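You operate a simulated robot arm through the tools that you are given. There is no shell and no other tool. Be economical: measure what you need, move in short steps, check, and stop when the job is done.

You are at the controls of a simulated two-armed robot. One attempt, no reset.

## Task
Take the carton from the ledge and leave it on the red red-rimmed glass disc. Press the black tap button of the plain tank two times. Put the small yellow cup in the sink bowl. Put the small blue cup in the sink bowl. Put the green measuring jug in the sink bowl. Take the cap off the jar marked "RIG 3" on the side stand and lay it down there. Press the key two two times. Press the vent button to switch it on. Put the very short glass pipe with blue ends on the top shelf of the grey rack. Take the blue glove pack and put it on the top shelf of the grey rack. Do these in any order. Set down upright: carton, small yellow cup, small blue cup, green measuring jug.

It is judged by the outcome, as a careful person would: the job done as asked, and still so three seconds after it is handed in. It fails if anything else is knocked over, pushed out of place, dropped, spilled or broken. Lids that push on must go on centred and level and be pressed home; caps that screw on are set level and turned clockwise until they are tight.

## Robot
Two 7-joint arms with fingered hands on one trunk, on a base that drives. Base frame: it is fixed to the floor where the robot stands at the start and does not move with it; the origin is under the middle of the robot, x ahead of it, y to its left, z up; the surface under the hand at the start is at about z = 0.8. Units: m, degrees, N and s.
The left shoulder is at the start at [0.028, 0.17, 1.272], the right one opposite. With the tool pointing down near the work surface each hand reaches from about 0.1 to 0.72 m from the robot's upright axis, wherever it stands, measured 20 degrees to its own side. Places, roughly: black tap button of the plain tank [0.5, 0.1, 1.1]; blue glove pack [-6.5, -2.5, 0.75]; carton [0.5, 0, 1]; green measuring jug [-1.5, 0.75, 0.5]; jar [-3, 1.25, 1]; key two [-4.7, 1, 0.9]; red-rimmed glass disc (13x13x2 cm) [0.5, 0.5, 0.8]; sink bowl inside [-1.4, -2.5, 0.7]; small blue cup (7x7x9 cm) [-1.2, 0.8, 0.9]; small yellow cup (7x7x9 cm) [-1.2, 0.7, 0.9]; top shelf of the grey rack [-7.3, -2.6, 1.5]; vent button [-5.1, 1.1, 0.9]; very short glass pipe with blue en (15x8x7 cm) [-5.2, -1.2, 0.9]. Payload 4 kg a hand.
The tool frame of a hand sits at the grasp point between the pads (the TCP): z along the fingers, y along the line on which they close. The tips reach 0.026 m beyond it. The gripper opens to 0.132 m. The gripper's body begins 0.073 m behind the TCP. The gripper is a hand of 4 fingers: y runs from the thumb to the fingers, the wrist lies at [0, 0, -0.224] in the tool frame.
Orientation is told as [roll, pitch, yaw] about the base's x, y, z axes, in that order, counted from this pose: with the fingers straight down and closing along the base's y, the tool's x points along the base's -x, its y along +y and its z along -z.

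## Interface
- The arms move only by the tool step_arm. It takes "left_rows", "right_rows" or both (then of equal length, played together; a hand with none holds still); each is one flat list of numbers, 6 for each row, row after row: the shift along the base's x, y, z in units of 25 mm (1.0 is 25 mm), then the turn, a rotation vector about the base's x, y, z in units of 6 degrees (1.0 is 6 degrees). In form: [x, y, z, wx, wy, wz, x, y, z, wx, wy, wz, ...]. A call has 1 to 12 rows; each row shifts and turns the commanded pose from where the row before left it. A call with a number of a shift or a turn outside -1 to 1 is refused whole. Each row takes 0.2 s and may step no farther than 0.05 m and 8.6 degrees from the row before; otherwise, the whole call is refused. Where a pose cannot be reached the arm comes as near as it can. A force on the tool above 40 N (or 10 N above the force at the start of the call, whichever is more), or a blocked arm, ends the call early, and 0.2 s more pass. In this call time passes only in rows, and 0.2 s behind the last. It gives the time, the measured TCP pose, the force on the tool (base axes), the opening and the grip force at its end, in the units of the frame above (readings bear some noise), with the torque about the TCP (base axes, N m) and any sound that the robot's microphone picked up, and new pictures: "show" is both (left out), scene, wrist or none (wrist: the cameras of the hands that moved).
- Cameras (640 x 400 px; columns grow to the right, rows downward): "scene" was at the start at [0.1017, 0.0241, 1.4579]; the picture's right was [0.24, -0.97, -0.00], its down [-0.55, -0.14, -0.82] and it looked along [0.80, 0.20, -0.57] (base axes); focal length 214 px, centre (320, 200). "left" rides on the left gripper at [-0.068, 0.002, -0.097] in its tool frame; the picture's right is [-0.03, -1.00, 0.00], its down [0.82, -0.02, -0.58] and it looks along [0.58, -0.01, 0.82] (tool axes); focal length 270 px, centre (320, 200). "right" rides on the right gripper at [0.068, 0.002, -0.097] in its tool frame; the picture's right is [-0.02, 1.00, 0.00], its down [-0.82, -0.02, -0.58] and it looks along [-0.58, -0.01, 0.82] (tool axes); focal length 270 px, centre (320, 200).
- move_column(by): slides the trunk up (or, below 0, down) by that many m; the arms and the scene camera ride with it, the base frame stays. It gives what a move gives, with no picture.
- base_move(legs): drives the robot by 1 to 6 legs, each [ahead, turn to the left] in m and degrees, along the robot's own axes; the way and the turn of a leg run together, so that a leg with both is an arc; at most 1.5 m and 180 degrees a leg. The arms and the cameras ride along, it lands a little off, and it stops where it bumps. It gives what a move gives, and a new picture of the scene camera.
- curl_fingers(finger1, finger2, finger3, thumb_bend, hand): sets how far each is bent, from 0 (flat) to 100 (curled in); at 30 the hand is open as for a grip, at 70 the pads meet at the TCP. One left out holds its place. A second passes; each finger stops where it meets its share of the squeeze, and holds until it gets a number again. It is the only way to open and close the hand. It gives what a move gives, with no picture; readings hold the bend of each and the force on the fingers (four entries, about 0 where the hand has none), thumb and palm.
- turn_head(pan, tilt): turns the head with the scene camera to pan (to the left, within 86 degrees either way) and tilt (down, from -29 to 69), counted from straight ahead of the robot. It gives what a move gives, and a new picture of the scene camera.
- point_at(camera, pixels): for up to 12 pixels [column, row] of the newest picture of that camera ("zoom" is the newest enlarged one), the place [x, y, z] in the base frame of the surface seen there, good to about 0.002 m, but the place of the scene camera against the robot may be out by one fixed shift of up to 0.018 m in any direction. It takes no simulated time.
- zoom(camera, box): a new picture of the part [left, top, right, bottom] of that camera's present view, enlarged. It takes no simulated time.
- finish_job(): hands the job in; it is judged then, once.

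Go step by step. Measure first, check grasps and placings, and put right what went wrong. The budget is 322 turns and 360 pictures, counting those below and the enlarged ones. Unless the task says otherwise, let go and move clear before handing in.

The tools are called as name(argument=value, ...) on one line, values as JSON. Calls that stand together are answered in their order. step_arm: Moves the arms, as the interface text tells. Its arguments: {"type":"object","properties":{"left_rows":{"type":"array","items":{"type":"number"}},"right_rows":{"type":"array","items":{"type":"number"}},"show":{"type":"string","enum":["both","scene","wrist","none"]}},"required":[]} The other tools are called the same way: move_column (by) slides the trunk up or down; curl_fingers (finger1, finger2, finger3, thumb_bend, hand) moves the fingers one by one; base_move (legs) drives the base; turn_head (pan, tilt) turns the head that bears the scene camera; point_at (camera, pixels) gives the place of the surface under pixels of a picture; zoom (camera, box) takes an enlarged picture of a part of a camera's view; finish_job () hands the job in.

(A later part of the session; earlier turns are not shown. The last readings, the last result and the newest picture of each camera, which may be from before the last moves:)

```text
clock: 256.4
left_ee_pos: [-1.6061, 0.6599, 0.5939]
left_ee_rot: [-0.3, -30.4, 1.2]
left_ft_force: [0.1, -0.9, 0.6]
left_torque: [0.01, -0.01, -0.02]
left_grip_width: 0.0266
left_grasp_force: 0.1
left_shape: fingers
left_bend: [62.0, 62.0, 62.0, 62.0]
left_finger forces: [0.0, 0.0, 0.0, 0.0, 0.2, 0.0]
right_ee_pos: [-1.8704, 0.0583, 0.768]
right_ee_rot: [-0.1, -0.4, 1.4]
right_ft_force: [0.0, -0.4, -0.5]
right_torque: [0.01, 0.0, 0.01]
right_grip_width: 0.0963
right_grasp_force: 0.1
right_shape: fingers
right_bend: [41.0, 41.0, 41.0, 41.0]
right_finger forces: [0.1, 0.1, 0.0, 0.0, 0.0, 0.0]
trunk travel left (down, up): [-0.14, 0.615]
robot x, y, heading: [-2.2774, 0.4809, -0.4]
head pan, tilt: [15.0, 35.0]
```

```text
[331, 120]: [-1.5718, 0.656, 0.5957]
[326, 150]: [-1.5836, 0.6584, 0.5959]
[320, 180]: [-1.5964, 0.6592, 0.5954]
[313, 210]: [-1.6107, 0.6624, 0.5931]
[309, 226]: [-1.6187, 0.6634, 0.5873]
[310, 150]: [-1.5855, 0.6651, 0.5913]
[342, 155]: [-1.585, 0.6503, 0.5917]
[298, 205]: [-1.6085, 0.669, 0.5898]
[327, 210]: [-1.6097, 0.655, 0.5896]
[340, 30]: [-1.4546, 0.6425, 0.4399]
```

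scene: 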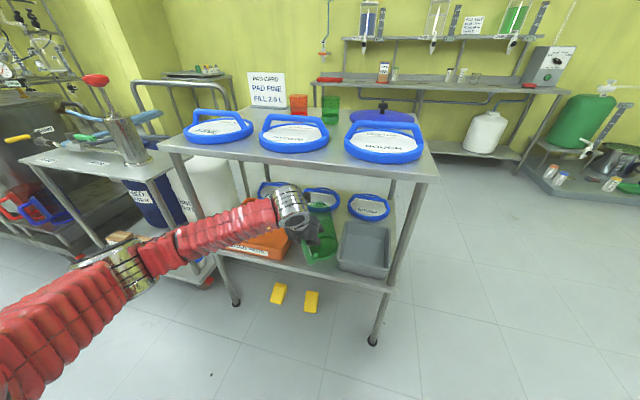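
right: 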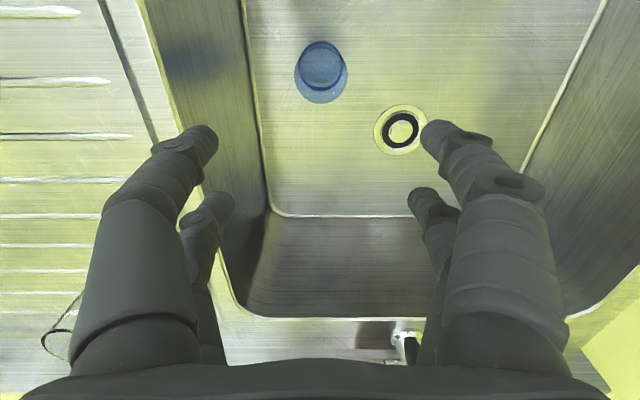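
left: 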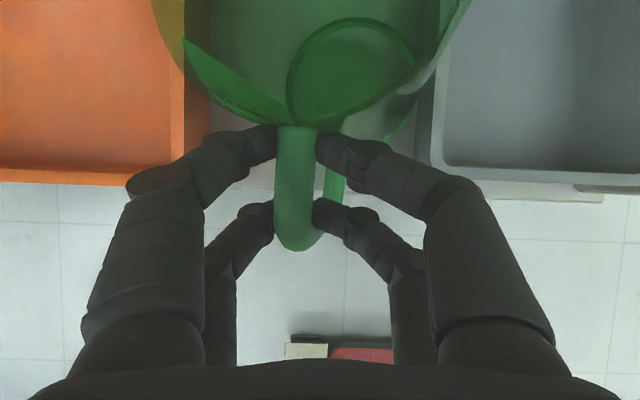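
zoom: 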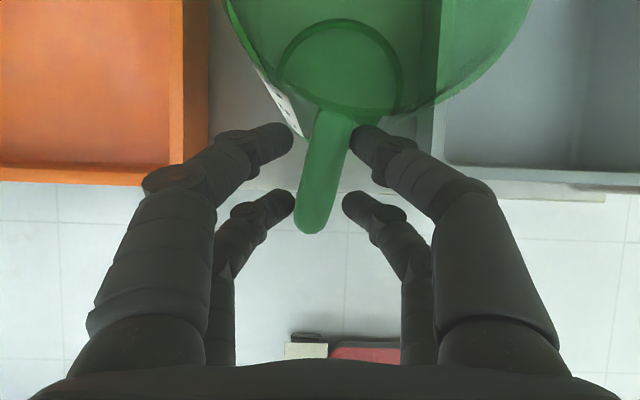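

The bar is a ~15 mm rod from (-1.572,0.656) to (-1.619,0.664), turned about 9°. I'll open a bit, reduce the tilt to 20°, match the yaw, and centre on it.

curl_fingers(hand="left", finger1=52, finger2=52, finger3=52, thumb_bend=52)

step_arm(left_rows=[0.05, 0, -0.1, 0, 0.85, -0.85, 0.05, 0, -0.25, 0, 0.85, -0.85])

zoom(camera="scene", box=[240, 130, 390, 260])

point_at(camera="left", pixels=[[320, 120], [320, 150], [320, 180], [320, 210], [320, 230]])

```text
clock: 257.4
left_ee_pos: [-1.6049, 0.6586, 0.5954]
left_ee_rot: [-0.4, -30.2, 1.2]
left_ft_force: [0.5, -0.2, -0.1]
left_torque: [0.0, 0.0, 0.03]
left_grip_width: 0.0586
left_grasp_force: 0.0
left_shape: fingers
left_bend: [52.0, 52.0, 52.0, 52.0]
left_finger forces: [0.0, 0.0, 0.0, 0.0, 0.0, 0.0]
right_ee_pos: [-1.871, 0.058, 0.7667]
right_ee_rot: [0.0, -0.3, 1.3]
right_ft_force: [0.9, 0.1, 0.2]
right_torque: [0.01, 0.0, 0.0]
right_grip_width: 0.0965
right_grasp_force: 0.0
right_shape: fingers
right_bend: [41.0, 41.0, 41.0, 41.0]
right_finger forces: [0.0, 0.0, 0.1, 0.1, 0.1, 0.0]
trunk travel left (down, up): [-0.14, 0.615]
robot x, y, heading: [-2.2814, 0.4819, -0.1]
head pan, tilt: [15.0, 35.0]
```

```text
clock: 258.0
left_ee_pos: [-1.6022, 0.66, 0.5856]
left_ee_rot: [-1.2, -20.1, -8.8]
left_ft_force: [0.5, -0.4, 0.2]
left_torque: [-0.01, -0.02, 0.02]
left_grip_width: 0.0588
left_grasp_force: 0.0
left_shape: fingers
left_bend: [52.0, 52.0, 52.0, 52.0]
left_finger forces: [0.1, 0.0, 0.0, 0.0, 0.0, 0.0]
right_ee_pos: [-1.8712, 0.0585, 0.7672]
right_ee_rot: [0.0, -0.4, 1.4]
right_ft_force: [-0.4, -0.5, -0.6]
right_torque: [-0.01, -0.01, 0.01]
right_grip_width: 0.0962
right_grasp_force: 0.1
right_shape: fingers
right_bend: [41.0, 41.0, 41.0, 41.0]
right_finger forces: [0.1, 0.1, 0.1, 0.0, 0.0, 0.0]
trunk travel left (down, up): [-0.14, 0.615]
robot x, y, heading: [-2.2827, 0.4817, 0.1]
head pan, tilt: [15.0, 35.0]
```

scene: 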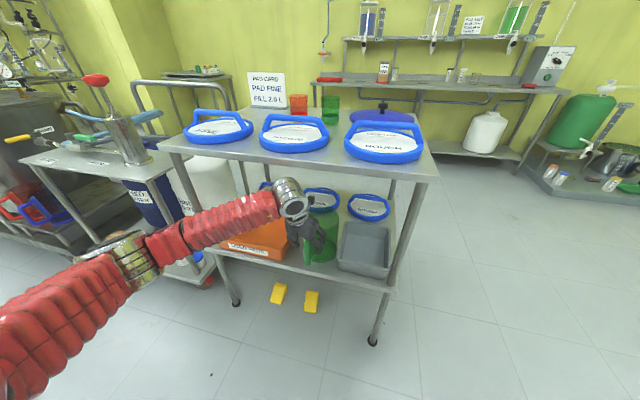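
left: 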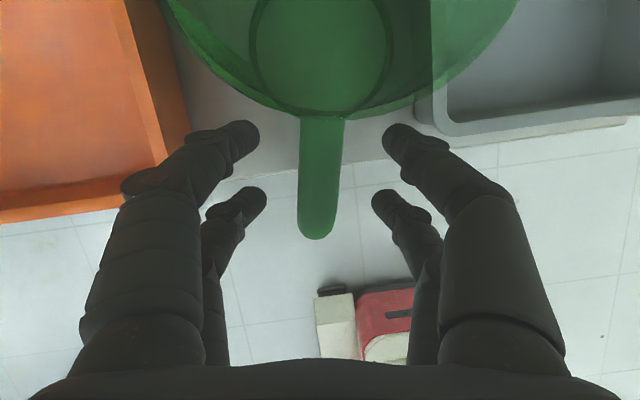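

```text
3.08 times, centred on (315, 195) of scene
```

zoom: 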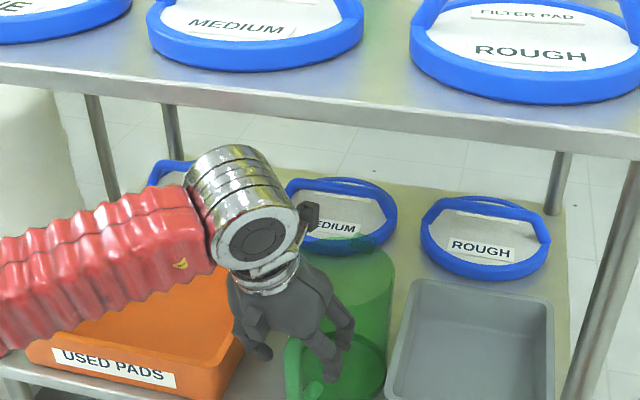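

```text
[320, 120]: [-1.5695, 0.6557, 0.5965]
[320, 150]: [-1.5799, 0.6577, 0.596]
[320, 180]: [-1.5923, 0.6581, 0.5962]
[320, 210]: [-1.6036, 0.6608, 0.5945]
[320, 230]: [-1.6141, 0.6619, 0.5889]
```

Aligned with the bar. Closing gently.

curl_fingers(hand="left", finger1=70, finger2=70, finger3=70, thumb_bend=70)

zoom(camera="left", box=[160, 0, 480, 260])

```text
clock: 259.0
left_ee_pos: [-1.6019, 0.6604, 0.5862]
left_ee_rot: [-1.2, -20.1, -8.7]
left_ft_force: [0.6, 0.1, -0.7]
left_torque: [0.04, 0.01, -0.03]
left_grip_width: 0.0056
left_grasp_force: 4.4
left_shape: fingers
left_bend: [69.0, 66.0, 66.0, 69.0]
left_finger forces: [0.8, 3.2, 2.7, 0.1, 1.8, 0.0]
right_ee_pos: [-1.8709, 0.0569, 0.7669]
right_ee_rot: [0.1, -0.4, 1.5]
right_ft_force: [-0.3, -0.7, 0.0]
right_torque: [0.02, -0.01, 0.0]
right_grip_width: 0.0963
right_grasp_force: 0.0
right_shape: fingers
right_bend: [41.0, 41.0, 41.0, 41.0]
right_finger forces: [0.1, 0.1, 0.0, 0.0, 0.1, 0.0]
trunk travel left (down, up): [-0.14, 0.615]
robot x, y, heading: [-2.278, 0.4807, -0.4]
head pan, tilt: [15.0, 35.0]
```

```text
1.54 times, centred on (320, 130) of left
```

zoom: 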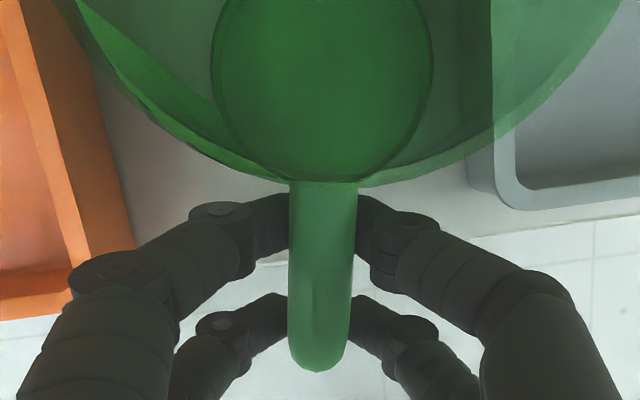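

curl_fingers(hand="left", finger1=75, finger2=73, finger3=73, thumb_bend=75)

step_arm(left_rows=[0, 0, 0.5, 0, 0, 0])

point_at(camera="left", pixels=[[320, 125], [320, 150], [320, 180], [320, 210], [320, 230], [450, 100], [190, 60]])

```text
clock: 260.0
left_ee_pos: [-1.6018, 0.6591, 0.5848]
left_ee_rot: [-1.2, -20.1, -8.7]
left_ft_force: [-0.4, 0.0, -2.2]
left_torque: [0.04, 0.1, 0.04]
left_grip_width: 0.0008
left_grasp_force: 12.3
left_shape: fingers
left_bend: [72.0, 70.0, 71.0, 72.0]
left_finger forces: [5.8, 6.4, 6.2, 0.1, 6.0, 0.0]
right_ee_pos: [-1.8697, 0.0581, 0.7668]
right_ee_rot: [0.0, -0.4, 1.4]
right_ft_force: [-0.7, -0.5, 0.4]
right_torque: [-0.02, 0.0, -0.02]
right_grip_width: 0.0966
right_grasp_force: 0.1
right_shape: fingers
right_bend: [41.0, 41.0, 41.0, 41.0]
right_finger forces: [0.0, 0.1, 0.0, 0.0, 0.0, 0.1]
trunk travel left (down, up): [-0.14, 0.615]
robot x, y, heading: [-2.2763, 0.4799, -0.0]
head pan, tilt: [15.0, 35.0]
```

```text
clock: 260.4
left_ee_pos: [-1.603, 0.6592, 0.5987]
left_ee_rot: [-1.2, -20.1, -8.7]
left_ft_force: [-0.1, 0.0, -1.5]
left_torque: [0.03, 0.11, -0.01]
left_grip_width: 0.0012
left_grasp_force: 12.5
left_shape: fingers
left_bend: [72.0, 70.0, 71.0, 72.0]
left_finger forces: [5.9, 6.3, 6.3, 0.0, 5.8, 0.0]
right_ee_pos: [-1.8704, 0.0582, 0.7677]
right_ee_rot: [0.0, -0.4, 1.3]
right_ft_force: [1.1, 0.4, 0.4]
right_torque: [0.06, -0.01, -0.02]
right_grip_width: 0.0963
right_grasp_force: 0.0
right_shape: fingers
right_bend: [41.0, 41.0, 41.0, 41.0]
right_finger forces: [0.1, 0.1, 0.1, 0.0, 0.0, 0.0]
trunk travel left (down, up): [-0.14, 0.615]
robot x, y, heading: [-2.2797, 0.4833, -0.1]
head pan, tilt: [15.0, 35.0]
```

scene: 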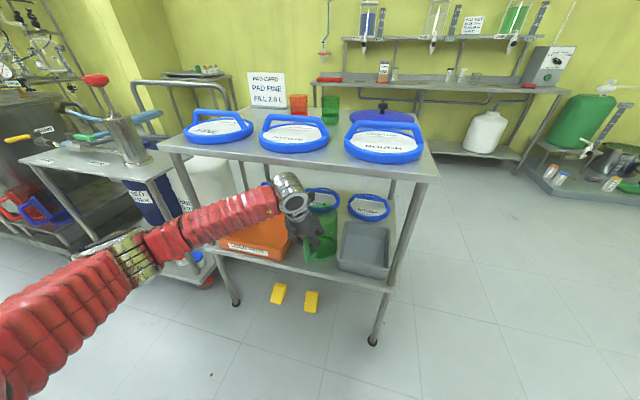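
left: 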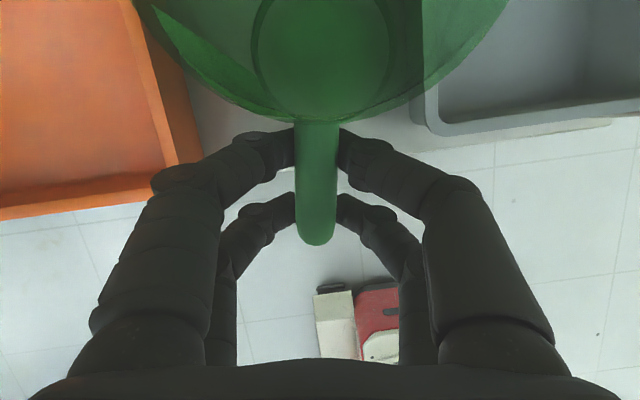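

```text
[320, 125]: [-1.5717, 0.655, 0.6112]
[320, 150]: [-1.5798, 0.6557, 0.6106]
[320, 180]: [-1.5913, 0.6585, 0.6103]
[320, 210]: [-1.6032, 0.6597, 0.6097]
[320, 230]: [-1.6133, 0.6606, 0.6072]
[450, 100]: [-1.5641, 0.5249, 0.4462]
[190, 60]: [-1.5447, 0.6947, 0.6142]
```

The jug rises level now (bar z 0.6112 to 0.6097 along its length). I'll lift further and check again.

step_arm(left_rows=[-0.2, 0, 0.5, 0, 0, 0, -0.2, 0, 0.5, 0, 0, 0], show="wrist")

point_at(camera="left", pixels=[[318, 130], [318, 150], [318, 180], [318, 210], [318, 230]])

zoom(camera="scene", box=[270, 170, 380, 270])

```text
clock: 261.0
left_ee_pos: [-1.6121, 0.6604, 0.6232]
left_ee_rot: [-1.2, -20.2, -8.7]
left_ft_force: [0.0, -0.5, -1.3]
left_torque: [0.03, 0.15, 0.0]
left_grip_width: 0.0009
left_grasp_force: 12.0
left_shape: fingers
left_bend: [72.0, 70.0, 71.0, 72.0]
left_finger forces: [5.9, 6.3, 6.4, 0.0, 5.9, 0.1]
right_ee_pos: [-1.87, 0.0591, 0.7674]
right_ee_rot: [-0.1, -0.4, 1.4]
right_ft_force: [-0.7, -0.9, -0.5]
right_torque: [-0.02, 0.05, -0.01]
right_grip_width: 0.0964
right_grasp_force: 0.1
right_shape: fingers
right_bend: [41.0, 41.0, 41.0, 41.0]
right_finger forces: [0.1, 0.0, 0.0, 0.0, 0.1, 0.0]
trunk travel left (down, up): [-0.14, 0.615]
robot x, y, heading: [-2.2784, 0.4825, -0.1]
head pan, tilt: [15.0, 35.0]
```

left: 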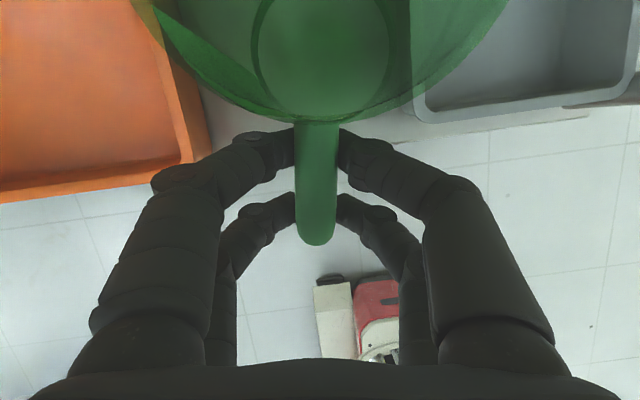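

```text
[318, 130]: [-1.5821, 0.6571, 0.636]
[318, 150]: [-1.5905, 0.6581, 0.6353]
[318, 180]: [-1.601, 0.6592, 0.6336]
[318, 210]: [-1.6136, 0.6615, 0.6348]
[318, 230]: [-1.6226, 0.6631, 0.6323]
```

```text
4.00 times, centred on (325, 220) of scene
```

zoom: 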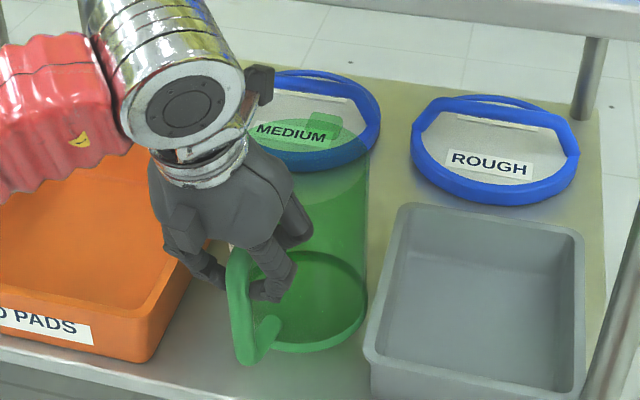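

The jug hangs upright and clear of the shelf. I'll draw it straight out of the table, then raise the trunk.

step_arm(left_rows=[-0.9, 0, 0.2, 0, 0, 0, -0.9, 0, 0.2, 0, 0, 0, -0.9, 0, 0.2, 0, 0, 0, -0.9, 0, 0.2, 0, 0, 0, -0.9, 0, 0, 0, 0, 0, -0.9, 0, 0, 0, 0, 0, -0.9, 0, 0, 0, 0, 0, -0.9, 0, 0, 0, 0, 0])

```text
clock: 262.8
left_ee_pos: [-1.7938, 0.6603, 0.6442]
left_ee_rot: [-1.2, -20.0, -8.5]
left_ft_force: [-0.6, 0.9, -1.9]
left_torque: [0.02, 0.12, -0.03]
left_grip_width: 0.0008
left_grasp_force: 12.4
left_shape: fingers
left_bend: [72.0, 70.0, 71.0, 72.0]
left_finger forces: [5.8, 6.4, 6.3, 0.0, 5.7, 0.0]
right_ee_pos: [-1.871, 0.0585, 0.7669]
right_ee_rot: [-0.1, -0.3, 1.4]
right_ft_force: [0.3, 0.9, 0.4]
right_torque: [0.03, 0.01, 0.0]
right_grip_width: 0.0963
right_grasp_force: 0.1
right_shape: fingers
right_bend: [41.0, 41.0, 41.0, 41.0]
right_finger forces: [0.0, 0.0, 0.0, 0.0, 0.1, 0.0]
trunk travel left (down, up): [-0.14, 0.615]
robot x, y, heading: [-2.2788, 0.484, -0.2]
head pan, tilt: [15.0, 35.0]
```

scene: 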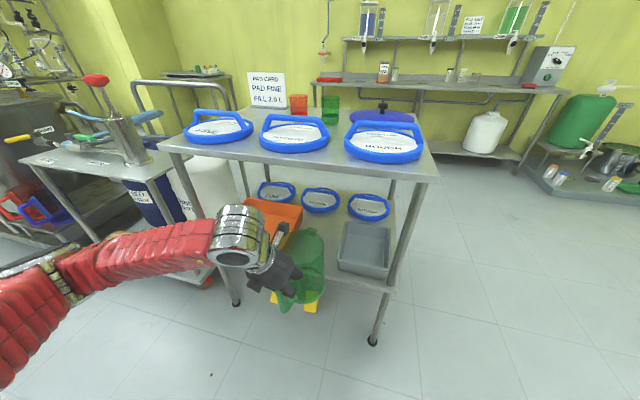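
left: 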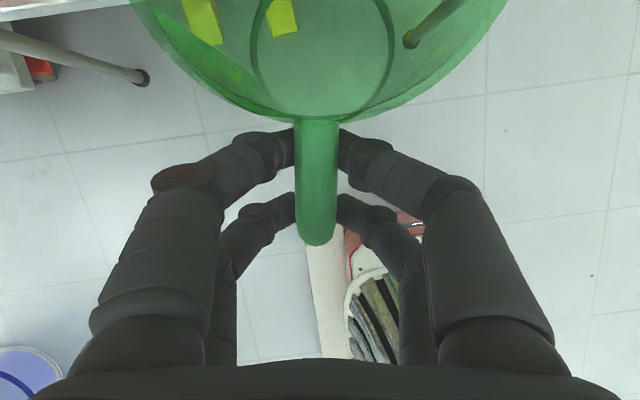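

The jug is out and upright. I'll draw it back a little more and raise the trunk.

step_arm(left_rows=[-0.9, -0.2, 0, 0, 0, 0, -0.9, -0.2, 0, 0, 0, 0, -0.6, -0.2, 0, 0, 0, 0], show="none")

move_column(by=0.36)

step_arm(left_rows=[0, 0, 0.6, 0, 0, 0, 0, 0, 0.6, 0, 0, 0, 0, 0, 0.6, 0, 0, 0, 0, 0, 0.6, 0, 0, 0])

```text
clock: 263.6
left_ee_pos: [-1.8369, 0.6406, 0.6407]
left_ee_rot: [-1.3, -20.0, -8.8]
left_ft_force: [-0.9, 0.3, -1.2]
left_torque: [0.05, 0.16, 0.01]
left_grip_width: 0.0007
left_grasp_force: 12.1
left_shape: fingers
left_bend: [72.0, 70.0, 71.0, 72.0]
left_finger forces: [5.9, 6.4, 6.3, 0.1, 5.8, 0.0]
left hand out of reach, approached as far as the arm can: row 3
right_ee_pos: [-1.8699, 0.0587, 0.7681]
right_ee_rot: [0.0, -0.5, 1.4]
right_ft_force: [0.5, 0.3, -0.5]
right_torque: [0.0, 0.02, 0.0]
right_grip_width: 0.0963
right_grasp_force: 0.1
right_shape: fingers
right_bend: [41.0, 41.0, 41.0, 41.0]
right_finger forces: [0.1, 0.0, 0.0, 0.1, 0.1, 0.0]
trunk travel left (down, up): [-0.14, 0.615]
robot x, y, heading: [-2.2792, 0.482, -0.2]
head pan, tilt: [15.0, 35.0]
```

```text
clock: 267.1
left_ee_pos: [-1.8363, 0.6416, 0.9996]
left_ee_rot: [-1.1, -20.1, -8.7]
left_ft_force: [-0.9, 0.1, -2.2]
left_torque: [0.0, 0.12, -0.01]
left_grip_width: 0.0008
left_grasp_force: 12.4
left_shape: fingers
left_bend: [72.0, 70.0, 71.0, 72.0]
left_finger forces: [5.9, 6.3, 6.2, 0.0, 5.7, 0.0]
right_ee_pos: [-1.8705, 0.0573, 1.1271]
right_ee_rot: [0.0, -0.5, 1.4]
right_ft_force: [0.3, 0.1, 0.4]
right_torque: [-0.01, 0.0, 0.01]
right_grip_width: 0.0961
right_grasp_force: 0.0
right_shape: fingers
right_bend: [41.0, 41.0, 41.0, 41.0]
right_finger forces: [0.1, 0.0, 0.0, 0.0, 0.0, 0.1]
trunk travel left (down, up): [-0.5, 0.255]
robot x, y, heading: [-2.2771, 0.4767, -0.5]
head pan, tilt: [15.0, 35.0]
```

```text
clock: 268.1
left_ee_pos: [-1.8374, 0.6408, 1.0592]
left_ee_rot: [-1.2, -20.1, -8.6]
left_ft_force: [0.1, 0.6, -2.4]
left_torque: [0.02, 0.13, 0.02]
left_grip_width: 0.0006
left_grasp_force: 12.0
left_shape: fingers
left_bend: [72.0, 70.0, 71.0, 72.0]
left_finger forces: [5.8, 6.4, 6.3, 0.0, 5.8, 0.1]
right_ee_pos: [-1.8704, 0.0583, 1.1275]
right_ee_rot: [0.0, -0.4, 1.3]
right_ft_force: [-0.7, -0.1, 1.1]
right_torque: [0.01, 0.03, -0.01]
right_grip_width: 0.0965
right_grasp_force: 0.0
right_shape: fingers
right_bend: [41.0, 41.0, 41.0, 41.0]
right_finger forces: [0.0, 0.0, 0.0, 0.0, 0.0, 0.0]
trunk travel left (down, up): [-0.5, 0.255]
robot x, y, heading: [-2.2789, 0.48, -0.1]
head pan, tilt: [15.0, 35.0]
```

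scene: 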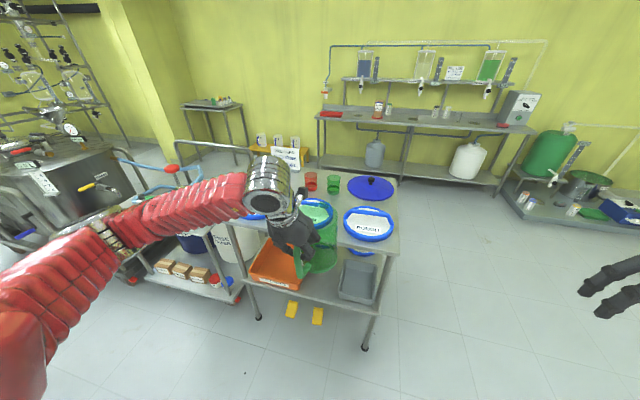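
left: 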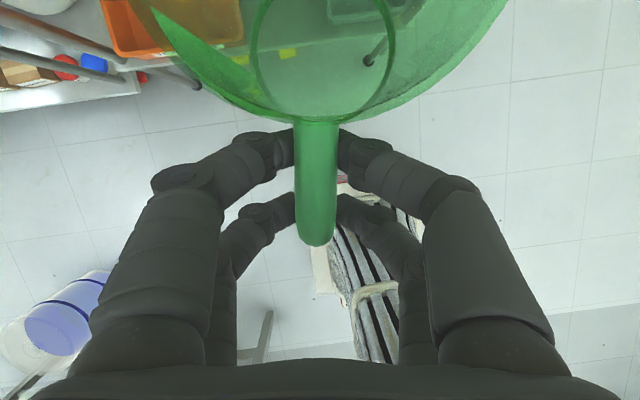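

The jug is held and upright. I'll raise it a bit more for clearance, then turn right toward the sink.

step_arm(left_rows=[0, 0, 0.8, 0, 0, 0, 0, 0, 0.8, 0, 0, 0, 0, 0, 0.8, 0, 0, 0, 0, 0, 0.8, 0, 0, 0], show="none")

base_move(legs=[[0, -35]])

base_move(legs=[[0, -31], [1.2, 0]])

```text
clock: 269.1
left_ee_pos: [-1.8378, 0.6414, 1.1407]
left_ee_rot: [-1.1, -20.0, -8.7]
left_ft_force: [0.6, -0.3, -0.9]
left_torque: [0.03, 0.13, -0.02]
left_grip_width: 0.0
left_grasp_force: 11.6
left_shape: fingers
left_bend: [72.0, 70.0, 71.0, 72.0]
left_finger forces: [6.0, 6.4, 6.3, 0.0, 5.7, 0.0]
right_ee_pos: [-1.8693, 0.0582, 1.1275]
right_ee_rot: [0.0, -0.4, 1.4]
right_ft_force: [-0.8, 0.3, 0.6]
right_torque: [0.03, -0.01, -0.01]
right_grip_width: 0.0965
right_grasp_force: 0.0
right_shape: fingers
right_bend: [41.0, 41.0, 41.0, 41.0]
right_finger forces: [0.1, 0.1, 0.0, 0.0, 0.0, 0.0]
trunk travel left (down, up): [-0.5, 0.255]
robot x, y, heading: [-2.2825, 0.4854, -0.3]
head pan, tilt: [15.0, 35.0]
```

```text
clock: 271.4
left_ee_pos: [-1.8247, 0.3612, 1.1392]
left_ee_rot: [-1.2, -20.1, -43.4]
left_ft_force: [0.7, -0.6, -1.1]
left_torque: [0.09, 0.07, -0.01]
left_grip_width: 0.0002
left_grasp_force: 12.6
left_shape: fingers
left_bend: [72.0, 71.0, 71.0, 72.0]
left_finger forces: [5.8, 6.3, 6.5, 0.0, 5.6, 0.0]
right_ee_pos: [-2.1851, -0.0992, 1.1263]
right_ee_rot: [0.0, -0.2, -33.4]
right_ft_force: [0.1, 1.1, 0.2]
right_torque: [-0.01, 0.0, 0.01]
right_grip_width: 0.0964
right_grasp_force: 0.0
right_shape: fingers
right_bend: [41.0, 41.0, 41.0, 41.0]
right_finger forces: [0.0, 0.0, 0.0, 0.0, 0.0, 0.0]
trunk travel left (down, up): [-0.5, 0.255]
robot x, y, heading: [-2.2655, 0.5075, -34.5]
head pan, tilt: [15.0, 35.0]
```

scene: 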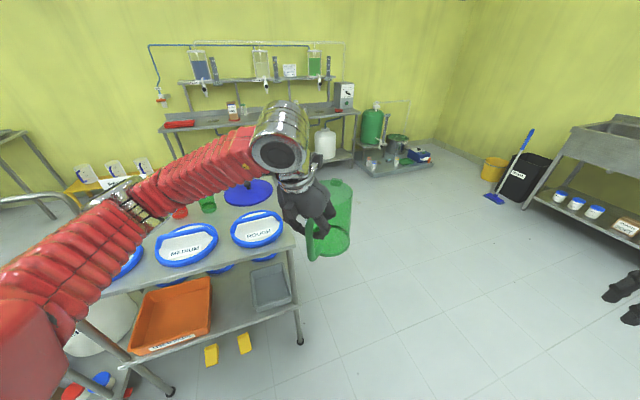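

```text
clock: 279.2
left_ee_pos: [-1.5021, -0.9403, 1.1405]
left_ee_rot: [-1.3, -20.1, -75.4]
left_ft_force: [1.3, -0.5, -2.0]
left_torque: [0.16, 0.07, 0.01]
left_grip_width: 0.0
left_grasp_force: 11.0
left_shape: fingers
left_bend: [73.0, 71.0, 71.0, 73.0]
left_finger forces: [5.8, 5.8, 5.9, 0.0, 5.1, 0.0]
right_ee_pos: [-2.051, -1.1392, 1.1271]
right_ee_rot: [0.1, -0.4, -65.4]
right_ft_force: [-0.1, 0.4, 0.2]
right_torque: [0.01, 0.02, -0.02]
right_grip_width: 0.0968
right_grasp_force: 0.1
right_shape: fingers
right_bend: [41.0, 41.0, 41.0, 41.0]
right_finger forces: [0.1, 0.0, 0.0, 0.0, 0.0, 0.0]
trunk travel left (down, up): [-0.5, 0.255]
robot x, y, heading: [-1.7951, -0.5865, -66.9]
head pan, tilt: [15.0, 35.0]
```

scene: 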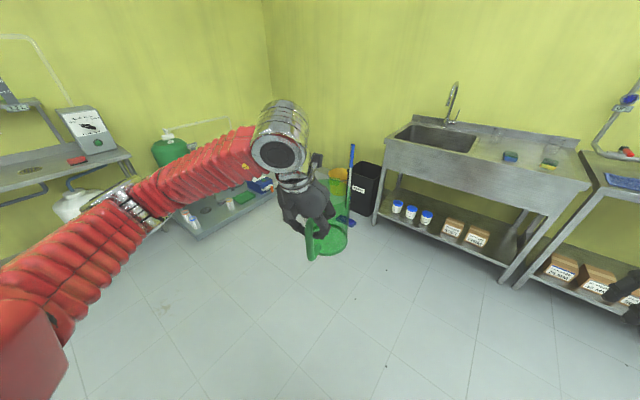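

base_move(legs=[[0, -7.5], [1.2, 0], [0, -15.5]])

turn_head(pan=0, tilt=50)

zoom(camera="left", box=[0, 0, 640, 400])

```text
clock: 287.1
left_ee_pos: [-1.3244, -2.1939, 1.1405]
left_ee_rot: [-1.1, -20.2, -97.7]
left_ft_force: [0.7, -0.4, -2.4]
left_torque: [0.16, -0.02, -0.02]
left_grip_width: 0.0002
left_grasp_force: 10.9
left_shape: fingers
left_bend: [73.0, 71.0, 71.0, 73.0]
left_finger forces: [5.8, 5.6, 5.6, 0.0, 5.2, 0.0]
right_ee_pos: [-1.9083, -2.1689, 1.1294]
right_ee_rot: [0.0, -0.4, -87.7]
right_ft_force: [-0.6, -0.3, 0.0]
right_torque: [-0.04, -0.01, 0.0]
right_grip_width: 0.0965
right_grasp_force: 0.0
right_shape: fingers
right_bend: [41.0, 41.0, 41.0, 41.0]
right_finger forces: [0.0, 0.1, 0.0, 0.1, 0.1, 0.1]
trunk travel left (down, up): [-0.5, 0.255]
robot x, y, heading: [-1.4436, -1.75, -89.0]
head pan, tilt: [15.0, 35.0]
```

scene: 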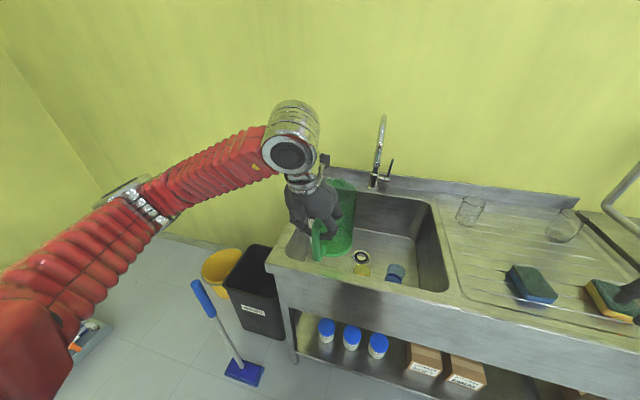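

```text
clock: 287.8
left_ee_pos: [-1.3232, -2.192, 1.142]
left_ee_rot: [-1.1, -20.0, -97.9]
left_ft_force: [0.2, 0.1, -2.0]
left_torque: [0.1, 0.03, -0.03]
left_grip_width: 0.0
left_grasp_force: 11.6
left_shape: fingers
left_bend: [73.0, 71.0, 71.0, 73.0]
left_finger forces: [6.0, 5.9, 5.7, 0.0, 5.3, 0.1]
right_ee_pos: [-1.9068, -2.169, 1.1295]
right_ee_rot: [0.1, -0.4, -87.7]
right_ft_force: [0.0, -0.7, 0.6]
right_torque: [0.02, -0.02, 0.01]
right_grip_width: 0.0963
right_grasp_force: 0.0
right_shape: fingers
right_bend: [41.0, 41.0, 41.0, 41.0]
right_finger forces: [0.0, 0.0, 0.0, 0.0, 0.0, 0.0]
trunk travel left (down, up): [-0.5, 0.255]
robot x, y, heading: [-1.4445, -1.7527, -89.2]
head pan, tilt: [0.0, 50.0]
```

scene: 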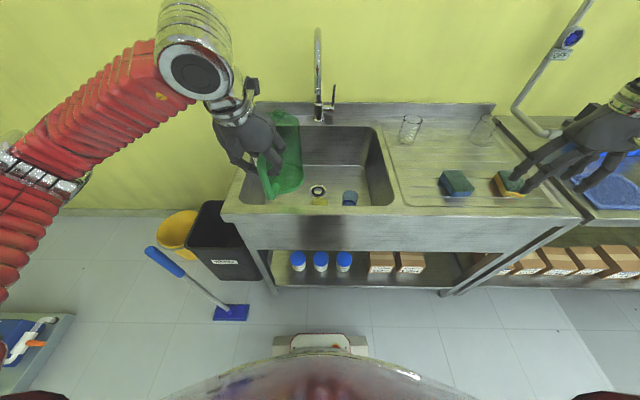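

```text
1.00 times, centred on (320, 200) of left (not enlarged: the box is as wide or as high as the picture)
```

zoom: 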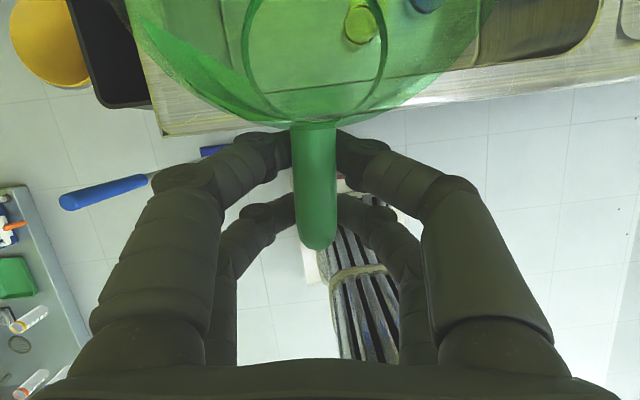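

The jug is above the bowl side of the sink, still upright. I'll drive 0.07 closer, then move it over the left part of the bowl.

base_move(legs=[[0.07, -1]])

step_arm(left_rows=[0.2, -0.85, -0.3, 0, 0, 0, 0.2, -0.85, -0.3, 0, 0, 0, 0.2, -0.85, -0.3, 0, 0, 0, 0.2, -0.85, -0.3, 0, 0, 0, 0.2, -0.85, -0.3, 0, 0, 0, 0.2, -0.85, -0.3, 0, 0, 0])

```text
clock: 288.9
left_ee_pos: [-1.3312, -2.2683, 1.1401]
left_ee_rot: [-1.0, -20.0, -98.8]
left_ft_force: [-0.4, 0.0, -1.1]
left_torque: [0.12, 0.02, 0.02]
left_grip_width: 0.0001
left_grasp_force: 11.8
left_shape: fingers
left_bend: [73.0, 71.0, 71.0, 73.0]
left_finger forces: [5.9, 5.8, 5.7, 0.1, 5.3, 0.0]
right_ee_pos: [-1.9136, -2.2368, 1.1273]
right_ee_rot: [0.1, -0.3, -88.8]
right_ft_force: [-0.2, 0.1, -0.3]
right_torque: [0.03, 0.05, 0.02]
right_grip_width: 0.0964
right_grasp_force: 0.1
right_shape: fingers
right_bend: [41.0, 41.0, 41.0, 41.0]
right_finger forces: [0.0, 0.0, 0.0, 0.1, 0.0, 0.0]
trunk travel left (down, up): [-0.5, 0.255]
robot x, y, heading: [-1.444, -1.8264, -90.4]
head pan, tilt: [0.0, 50.0]
```

scene: 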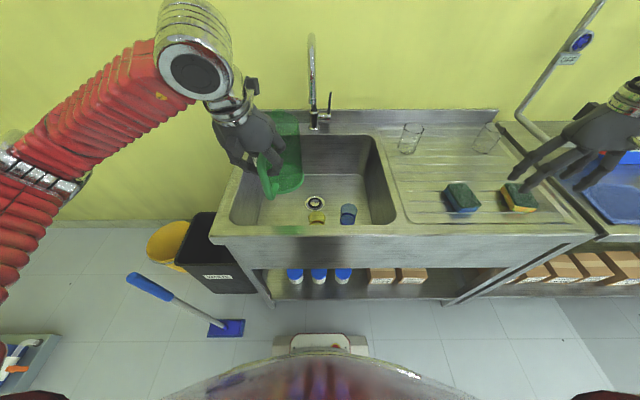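

```text
clock: 290.3
left_ee_pos: [-1.3017, -2.3948, 1.0953]
left_ee_rot: [-1.2, -20.0, -98.6]
left_ft_force: [-0.3, 0.8, -1.7]
left_torque: [0.11, -0.02, -0.02]
left_grip_width: 0.0
left_grasp_force: 10.8
left_shape: fingers
left_bend: [73.0, 71.0, 71.0, 73.0]
left_finger forces: [5.9, 5.7, 5.4, 0.0, 5.3, 0.1]
right_ee_pos: [-1.9146, -2.2335, 1.1287]
right_ee_rot: [0.1, -0.5, -88.7]
right_ft_force: [0.8, -0.4, 0.1]
right_torque: [0.01, 0.02, 0.02]
right_grip_width: 0.0963
right_grasp_force: 0.1
right_shape: fingers
right_bend: [41.0, 41.0, 41.0, 41.0]
right_finger forces: [0.1, 0.0, 0.0, 0.1, 0.0, 0.0]
trunk travel left (down, up): [-0.5, 0.255]
robot x, y, heading: [-1.4401, -1.8262, -90.3]
head pan, tilt: [0.0, 50.0]
```

scene: 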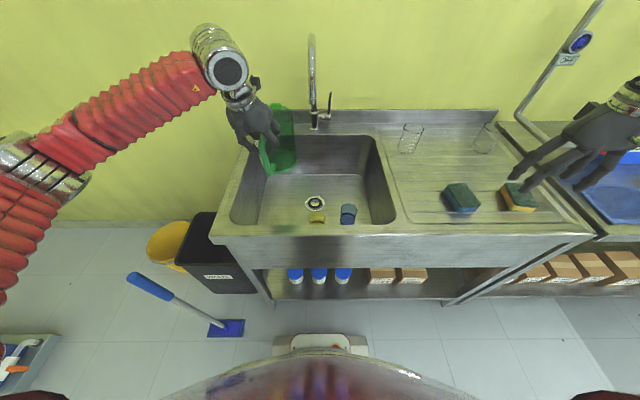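
left: 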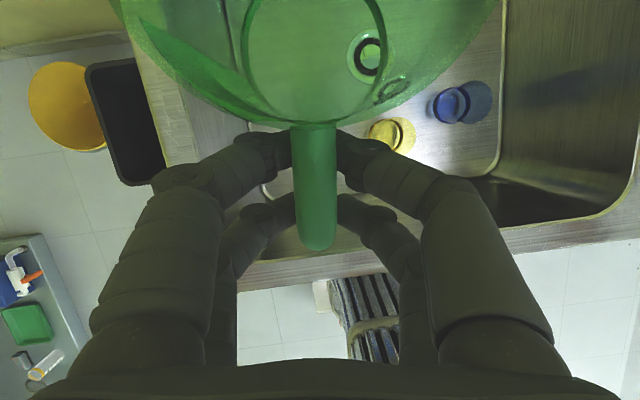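

point_at(camera="left", pixels=[[385, 133], [443, 103], [190, 60], [270, 180], [205, 20], [400, 60], [150, 110], [315, 140], [315, 220], [310, 30]])

```text
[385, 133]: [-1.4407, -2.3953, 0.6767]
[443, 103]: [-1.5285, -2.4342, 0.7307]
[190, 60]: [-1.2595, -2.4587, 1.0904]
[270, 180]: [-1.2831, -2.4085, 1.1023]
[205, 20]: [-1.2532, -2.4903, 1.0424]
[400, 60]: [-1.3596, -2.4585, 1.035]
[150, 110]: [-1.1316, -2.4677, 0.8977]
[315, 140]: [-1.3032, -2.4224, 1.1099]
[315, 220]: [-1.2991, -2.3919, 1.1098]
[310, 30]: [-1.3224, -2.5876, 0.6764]
```

Clear of the cups and walls. Lowering the jug: contact expected at TCP z about 0.82.

step_arm(left_rows=[0, 0, -1, 0, 0, 0, 0, 0, -1, 0, 0, 0, 0, 0, -1, 0, 0, 0, 0, 0, -1, 0, 0, 0, 0, 0, -1, 0, 0, 0, 0, 0, -1, 0, 0, 0, 0, 0, -1, 0, 0, 0, 0, 0, -1, 0, 0, 0, 0, 0, -1, 0, 0, 0, 0, 0, -0.6, 0, 0, 0])

```text
clock: 292.5
left_ee_pos: [-1.3008, -2.3925, 0.8555]
left_ee_rot: [-1.2, -20.2, -98.7]
left_ft_force: [-0.7, -0.4, -2.2]
left_torque: [0.12, -0.05, -0.04]
left_grip_width: 0.0
left_grasp_force: 10.9
left_shape: fingers
left_bend: [73.0, 71.0, 71.0, 73.0]
left_finger forces: [5.8, 5.5, 5.2, 0.0, 5.1, 0.1]
right_ee_pos: [-1.9146, -2.2347, 1.1285]
right_ee_rot: [0.1, -0.4, -88.6]
right_ft_force: [1.0, 1.1, -0.5]
right_torque: [0.0, 0.02, 0.0]
right_grip_width: 0.0963
right_grasp_force: 0.1
right_shape: fingers
right_bend: [41.0, 41.0, 41.0, 41.0]
right_finger forces: [0.0, 0.0, 0.0, 0.0, 0.0, 0.0]
trunk travel left (down, up): [-0.5, 0.255]
robot x, y, heading: [-1.4407, -1.8262, -90.3]
head pan, tilt: [0.0, 50.0]
```

scene: 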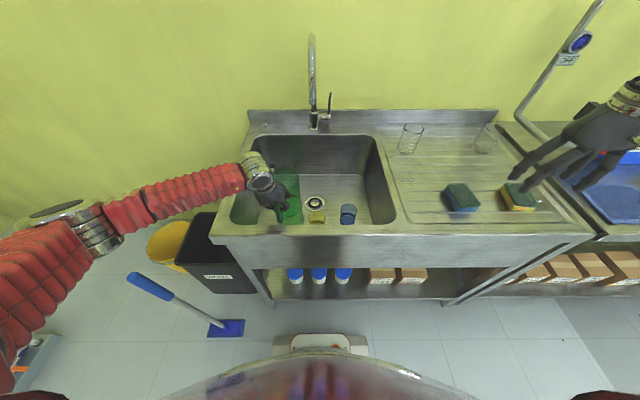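
left: 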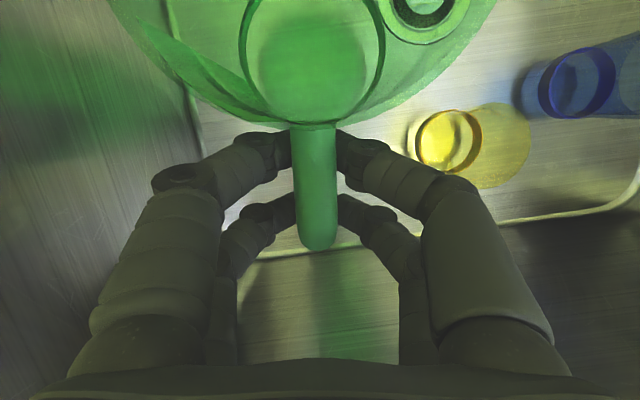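

step_arm(left_rows=[0, 0, -0.7, 0, 0, 0, 0, 0, -0.4, 0, 0, 0, 0, 0, -0.2, 0, 0, 0, 0, 0, -0.15, 0, 0, 0], show="wrist")

```text
clock: 293.5
left_ee_pos: [-1.3015, -2.3941, 0.8198]
left_ee_rot: [-1.1, -20.1, -98.7]
left_ft_force: [-0.9, 0.2, -1.4]
left_torque: [0.15, -0.01, -0.03]
left_grip_width: 0.0
left_grasp_force: 10.4
left_shape: fingers
left_bend: [73.0, 71.0, 71.0, 73.0]
left_finger forces: [5.8, 5.4, 5.1, 0.1, 5.0, 0.0]
right_ee_pos: [-1.9149, -2.2357, 1.13]
right_ee_rot: [0.0, -0.5, -88.7]
right_ft_force: [0.2, 0.1, 0.0]
right_torque: [0.01, -0.01, 0.01]
right_grip_width: 0.0964
right_grasp_force: 0.0
right_shape: fingers
right_bend: [41.0, 41.0, 41.0, 41.0]
right_finger forces: [0.1, 0.1, 0.0, 0.0, 0.0, 0.0]
trunk travel left (down, up): [-0.5, 0.255]
robot x, y, heading: [-1.4443, -1.827, -90.2]
head pan, tilt: [0.0, 50.0]
```

left: 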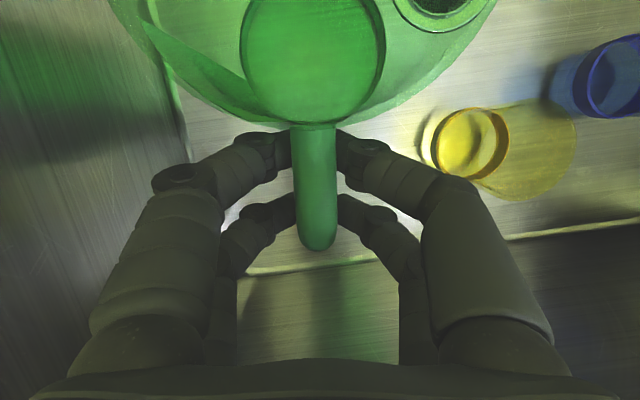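

step_arm(left_rows=[0, 0, -0.12, 0, 0, 0, 0, 0, -0.1, 0, 0, 0], show="none")

```text
clock: 294.1
left_ee_pos: [-1.3025, -2.3931, 0.8165]
left_ee_rot: [-1.3, -20.3, -98.7]
left_ft_force: [-0.5, 1.1, 4.8]
left_torque: [0.08, -0.04, 0.01]
left_grip_width: 0.0
left_grasp_force: 5.5
left_shape: fingers
left_bend: [73.0, 71.0, 71.0, 73.0]
left_finger forces: [0.1, 5.6, 5.7, 0.1, 0.1, 0.1]
right_ee_pos: [-1.914, -2.2328, 1.13]
right_ee_rot: [0.1, -0.5, -88.6]
right_ft_force: [0.0, 0.1, 0.0]
right_torque: [-0.03, 0.01, -0.01]
right_grip_width: 0.0964
right_grasp_force: 0.0
right_shape: fingers
right_bend: [41.0, 41.0, 41.0, 41.0]
right_finger forces: [0.1, 0.0, 0.0, 0.0, 0.1, 0.0]
trunk travel left (down, up): [-0.5, 0.255]
robot x, y, heading: [-1.444, -1.8266, -90.2]
head pan, tilt: [0.0, 50.0]
```

Contact with the floor. Opening and lifting off.

curl_fingers(hand="left", finger1=50, finger2=50, finger3=50, thumb_bend=50)

step_arm(left_rows=[0, 0.15, 0.5, 0, 0, 0, 0, 0.3, 0.9, 0, 0, 0, 0, 0.3, 0.9, 0, 0, 0, 0, 0.3, 0.9, 0, 0, 0, 0, 0.3, 0.9, 0, 0, 0, 0, 0.3, 0.9, 0, 0, 0, 0, 0.3, 0.9, 0, 0, 0, 0, 0.3, 0.9, 0, 0, 0, 0, 0, 1, 0, 0, 0, 0, 0, 1, 0, 0, 0, 0, 0, 1, 0, 0, 0, 0, 0, 1, 0, 0, 0])

```text
clock: 295.1
left_ee_pos: [-1.3005, -2.3935, 0.8152]
left_ee_rot: [-1.1, -20.0, -98.6]
left_ft_force: [-0.8, 0.3, -0.4]
left_torque: [0.04, -0.03, -0.04]
left_grip_width: 0.0654
left_grasp_force: 0.1
left_shape: fingers
left_bend: [50.0, 50.0, 50.0, 50.0]
left_finger forces: [0.0, 0.0, 0.1, 0.0, 0.0, 0.0]
right_ee_pos: [-1.9137, -2.2355, 1.1287]
right_ee_rot: [0.2, -0.4, -88.6]
right_ft_force: [0.4, 0.4, 0.4]
right_torque: [-0.01, 0.0, -0.04]
right_grip_width: 0.0966
right_grasp_force: 0.1
right_shape: fingers
right_bend: [41.0, 41.0, 41.0, 41.0]
right_finger forces: [0.0, 0.0, 0.0, 0.0, 0.0, 0.1]
trunk travel left (down, up): [-0.5, 0.255]
robot x, y, heading: [-1.4469, -1.8218, -90.5]
head pan, tilt: [0.0, 50.0]
```

```text
clock: 297.7
left_ee_pos: [-1.3017, -2.3368, 1.0852]
left_ee_rot: [-1.1, -20.1, -98.6]
left_ft_force: [0.2, -0.1, -0.8]
left_torque: [-0.01, 0.03, 0.0]
left_grip_width: 0.0655
left_grasp_force: 0.0
left_shape: fingers
left_bend: [50.0, 50.0, 50.0, 50.0]
left_finger forces: [0.0, 0.0, 0.0, 0.0, 0.0, 0.1]
right_ee_pos: [-1.9146, -2.2344, 1.1295]
right_ee_rot: [0.0, -0.4, -88.6]
right_ft_force: [0.6, 0.5, -0.9]
right_torque: [0.04, -0.02, 0.02]
right_grip_width: 0.0965
right_grasp_force: 0.0
right_shape: fingers
right_bend: [41.0, 41.0, 41.0, 41.0]
right_finger forces: [0.0, 0.0, 0.0, 0.1, 0.1, 0.0]
trunk travel left (down, up): [-0.5, 0.255]
robot x, y, heading: [-1.4466, -1.823, -90.3]
head pan, tilt: [0.0, 50.0]
```

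scene: 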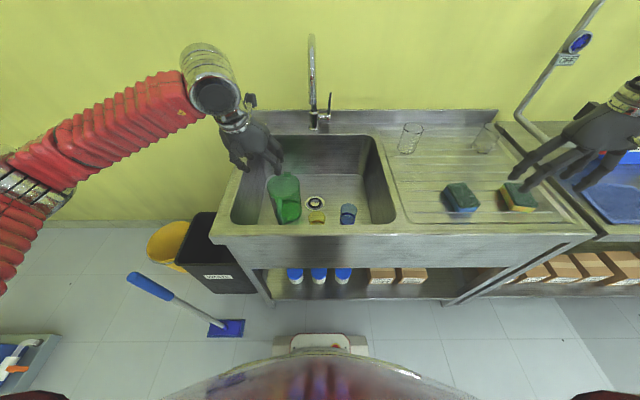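
left: 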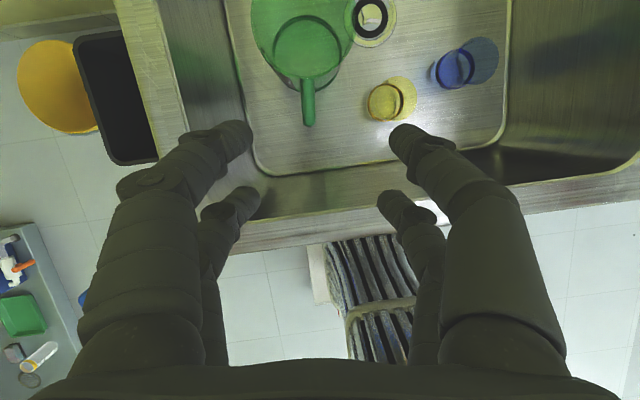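

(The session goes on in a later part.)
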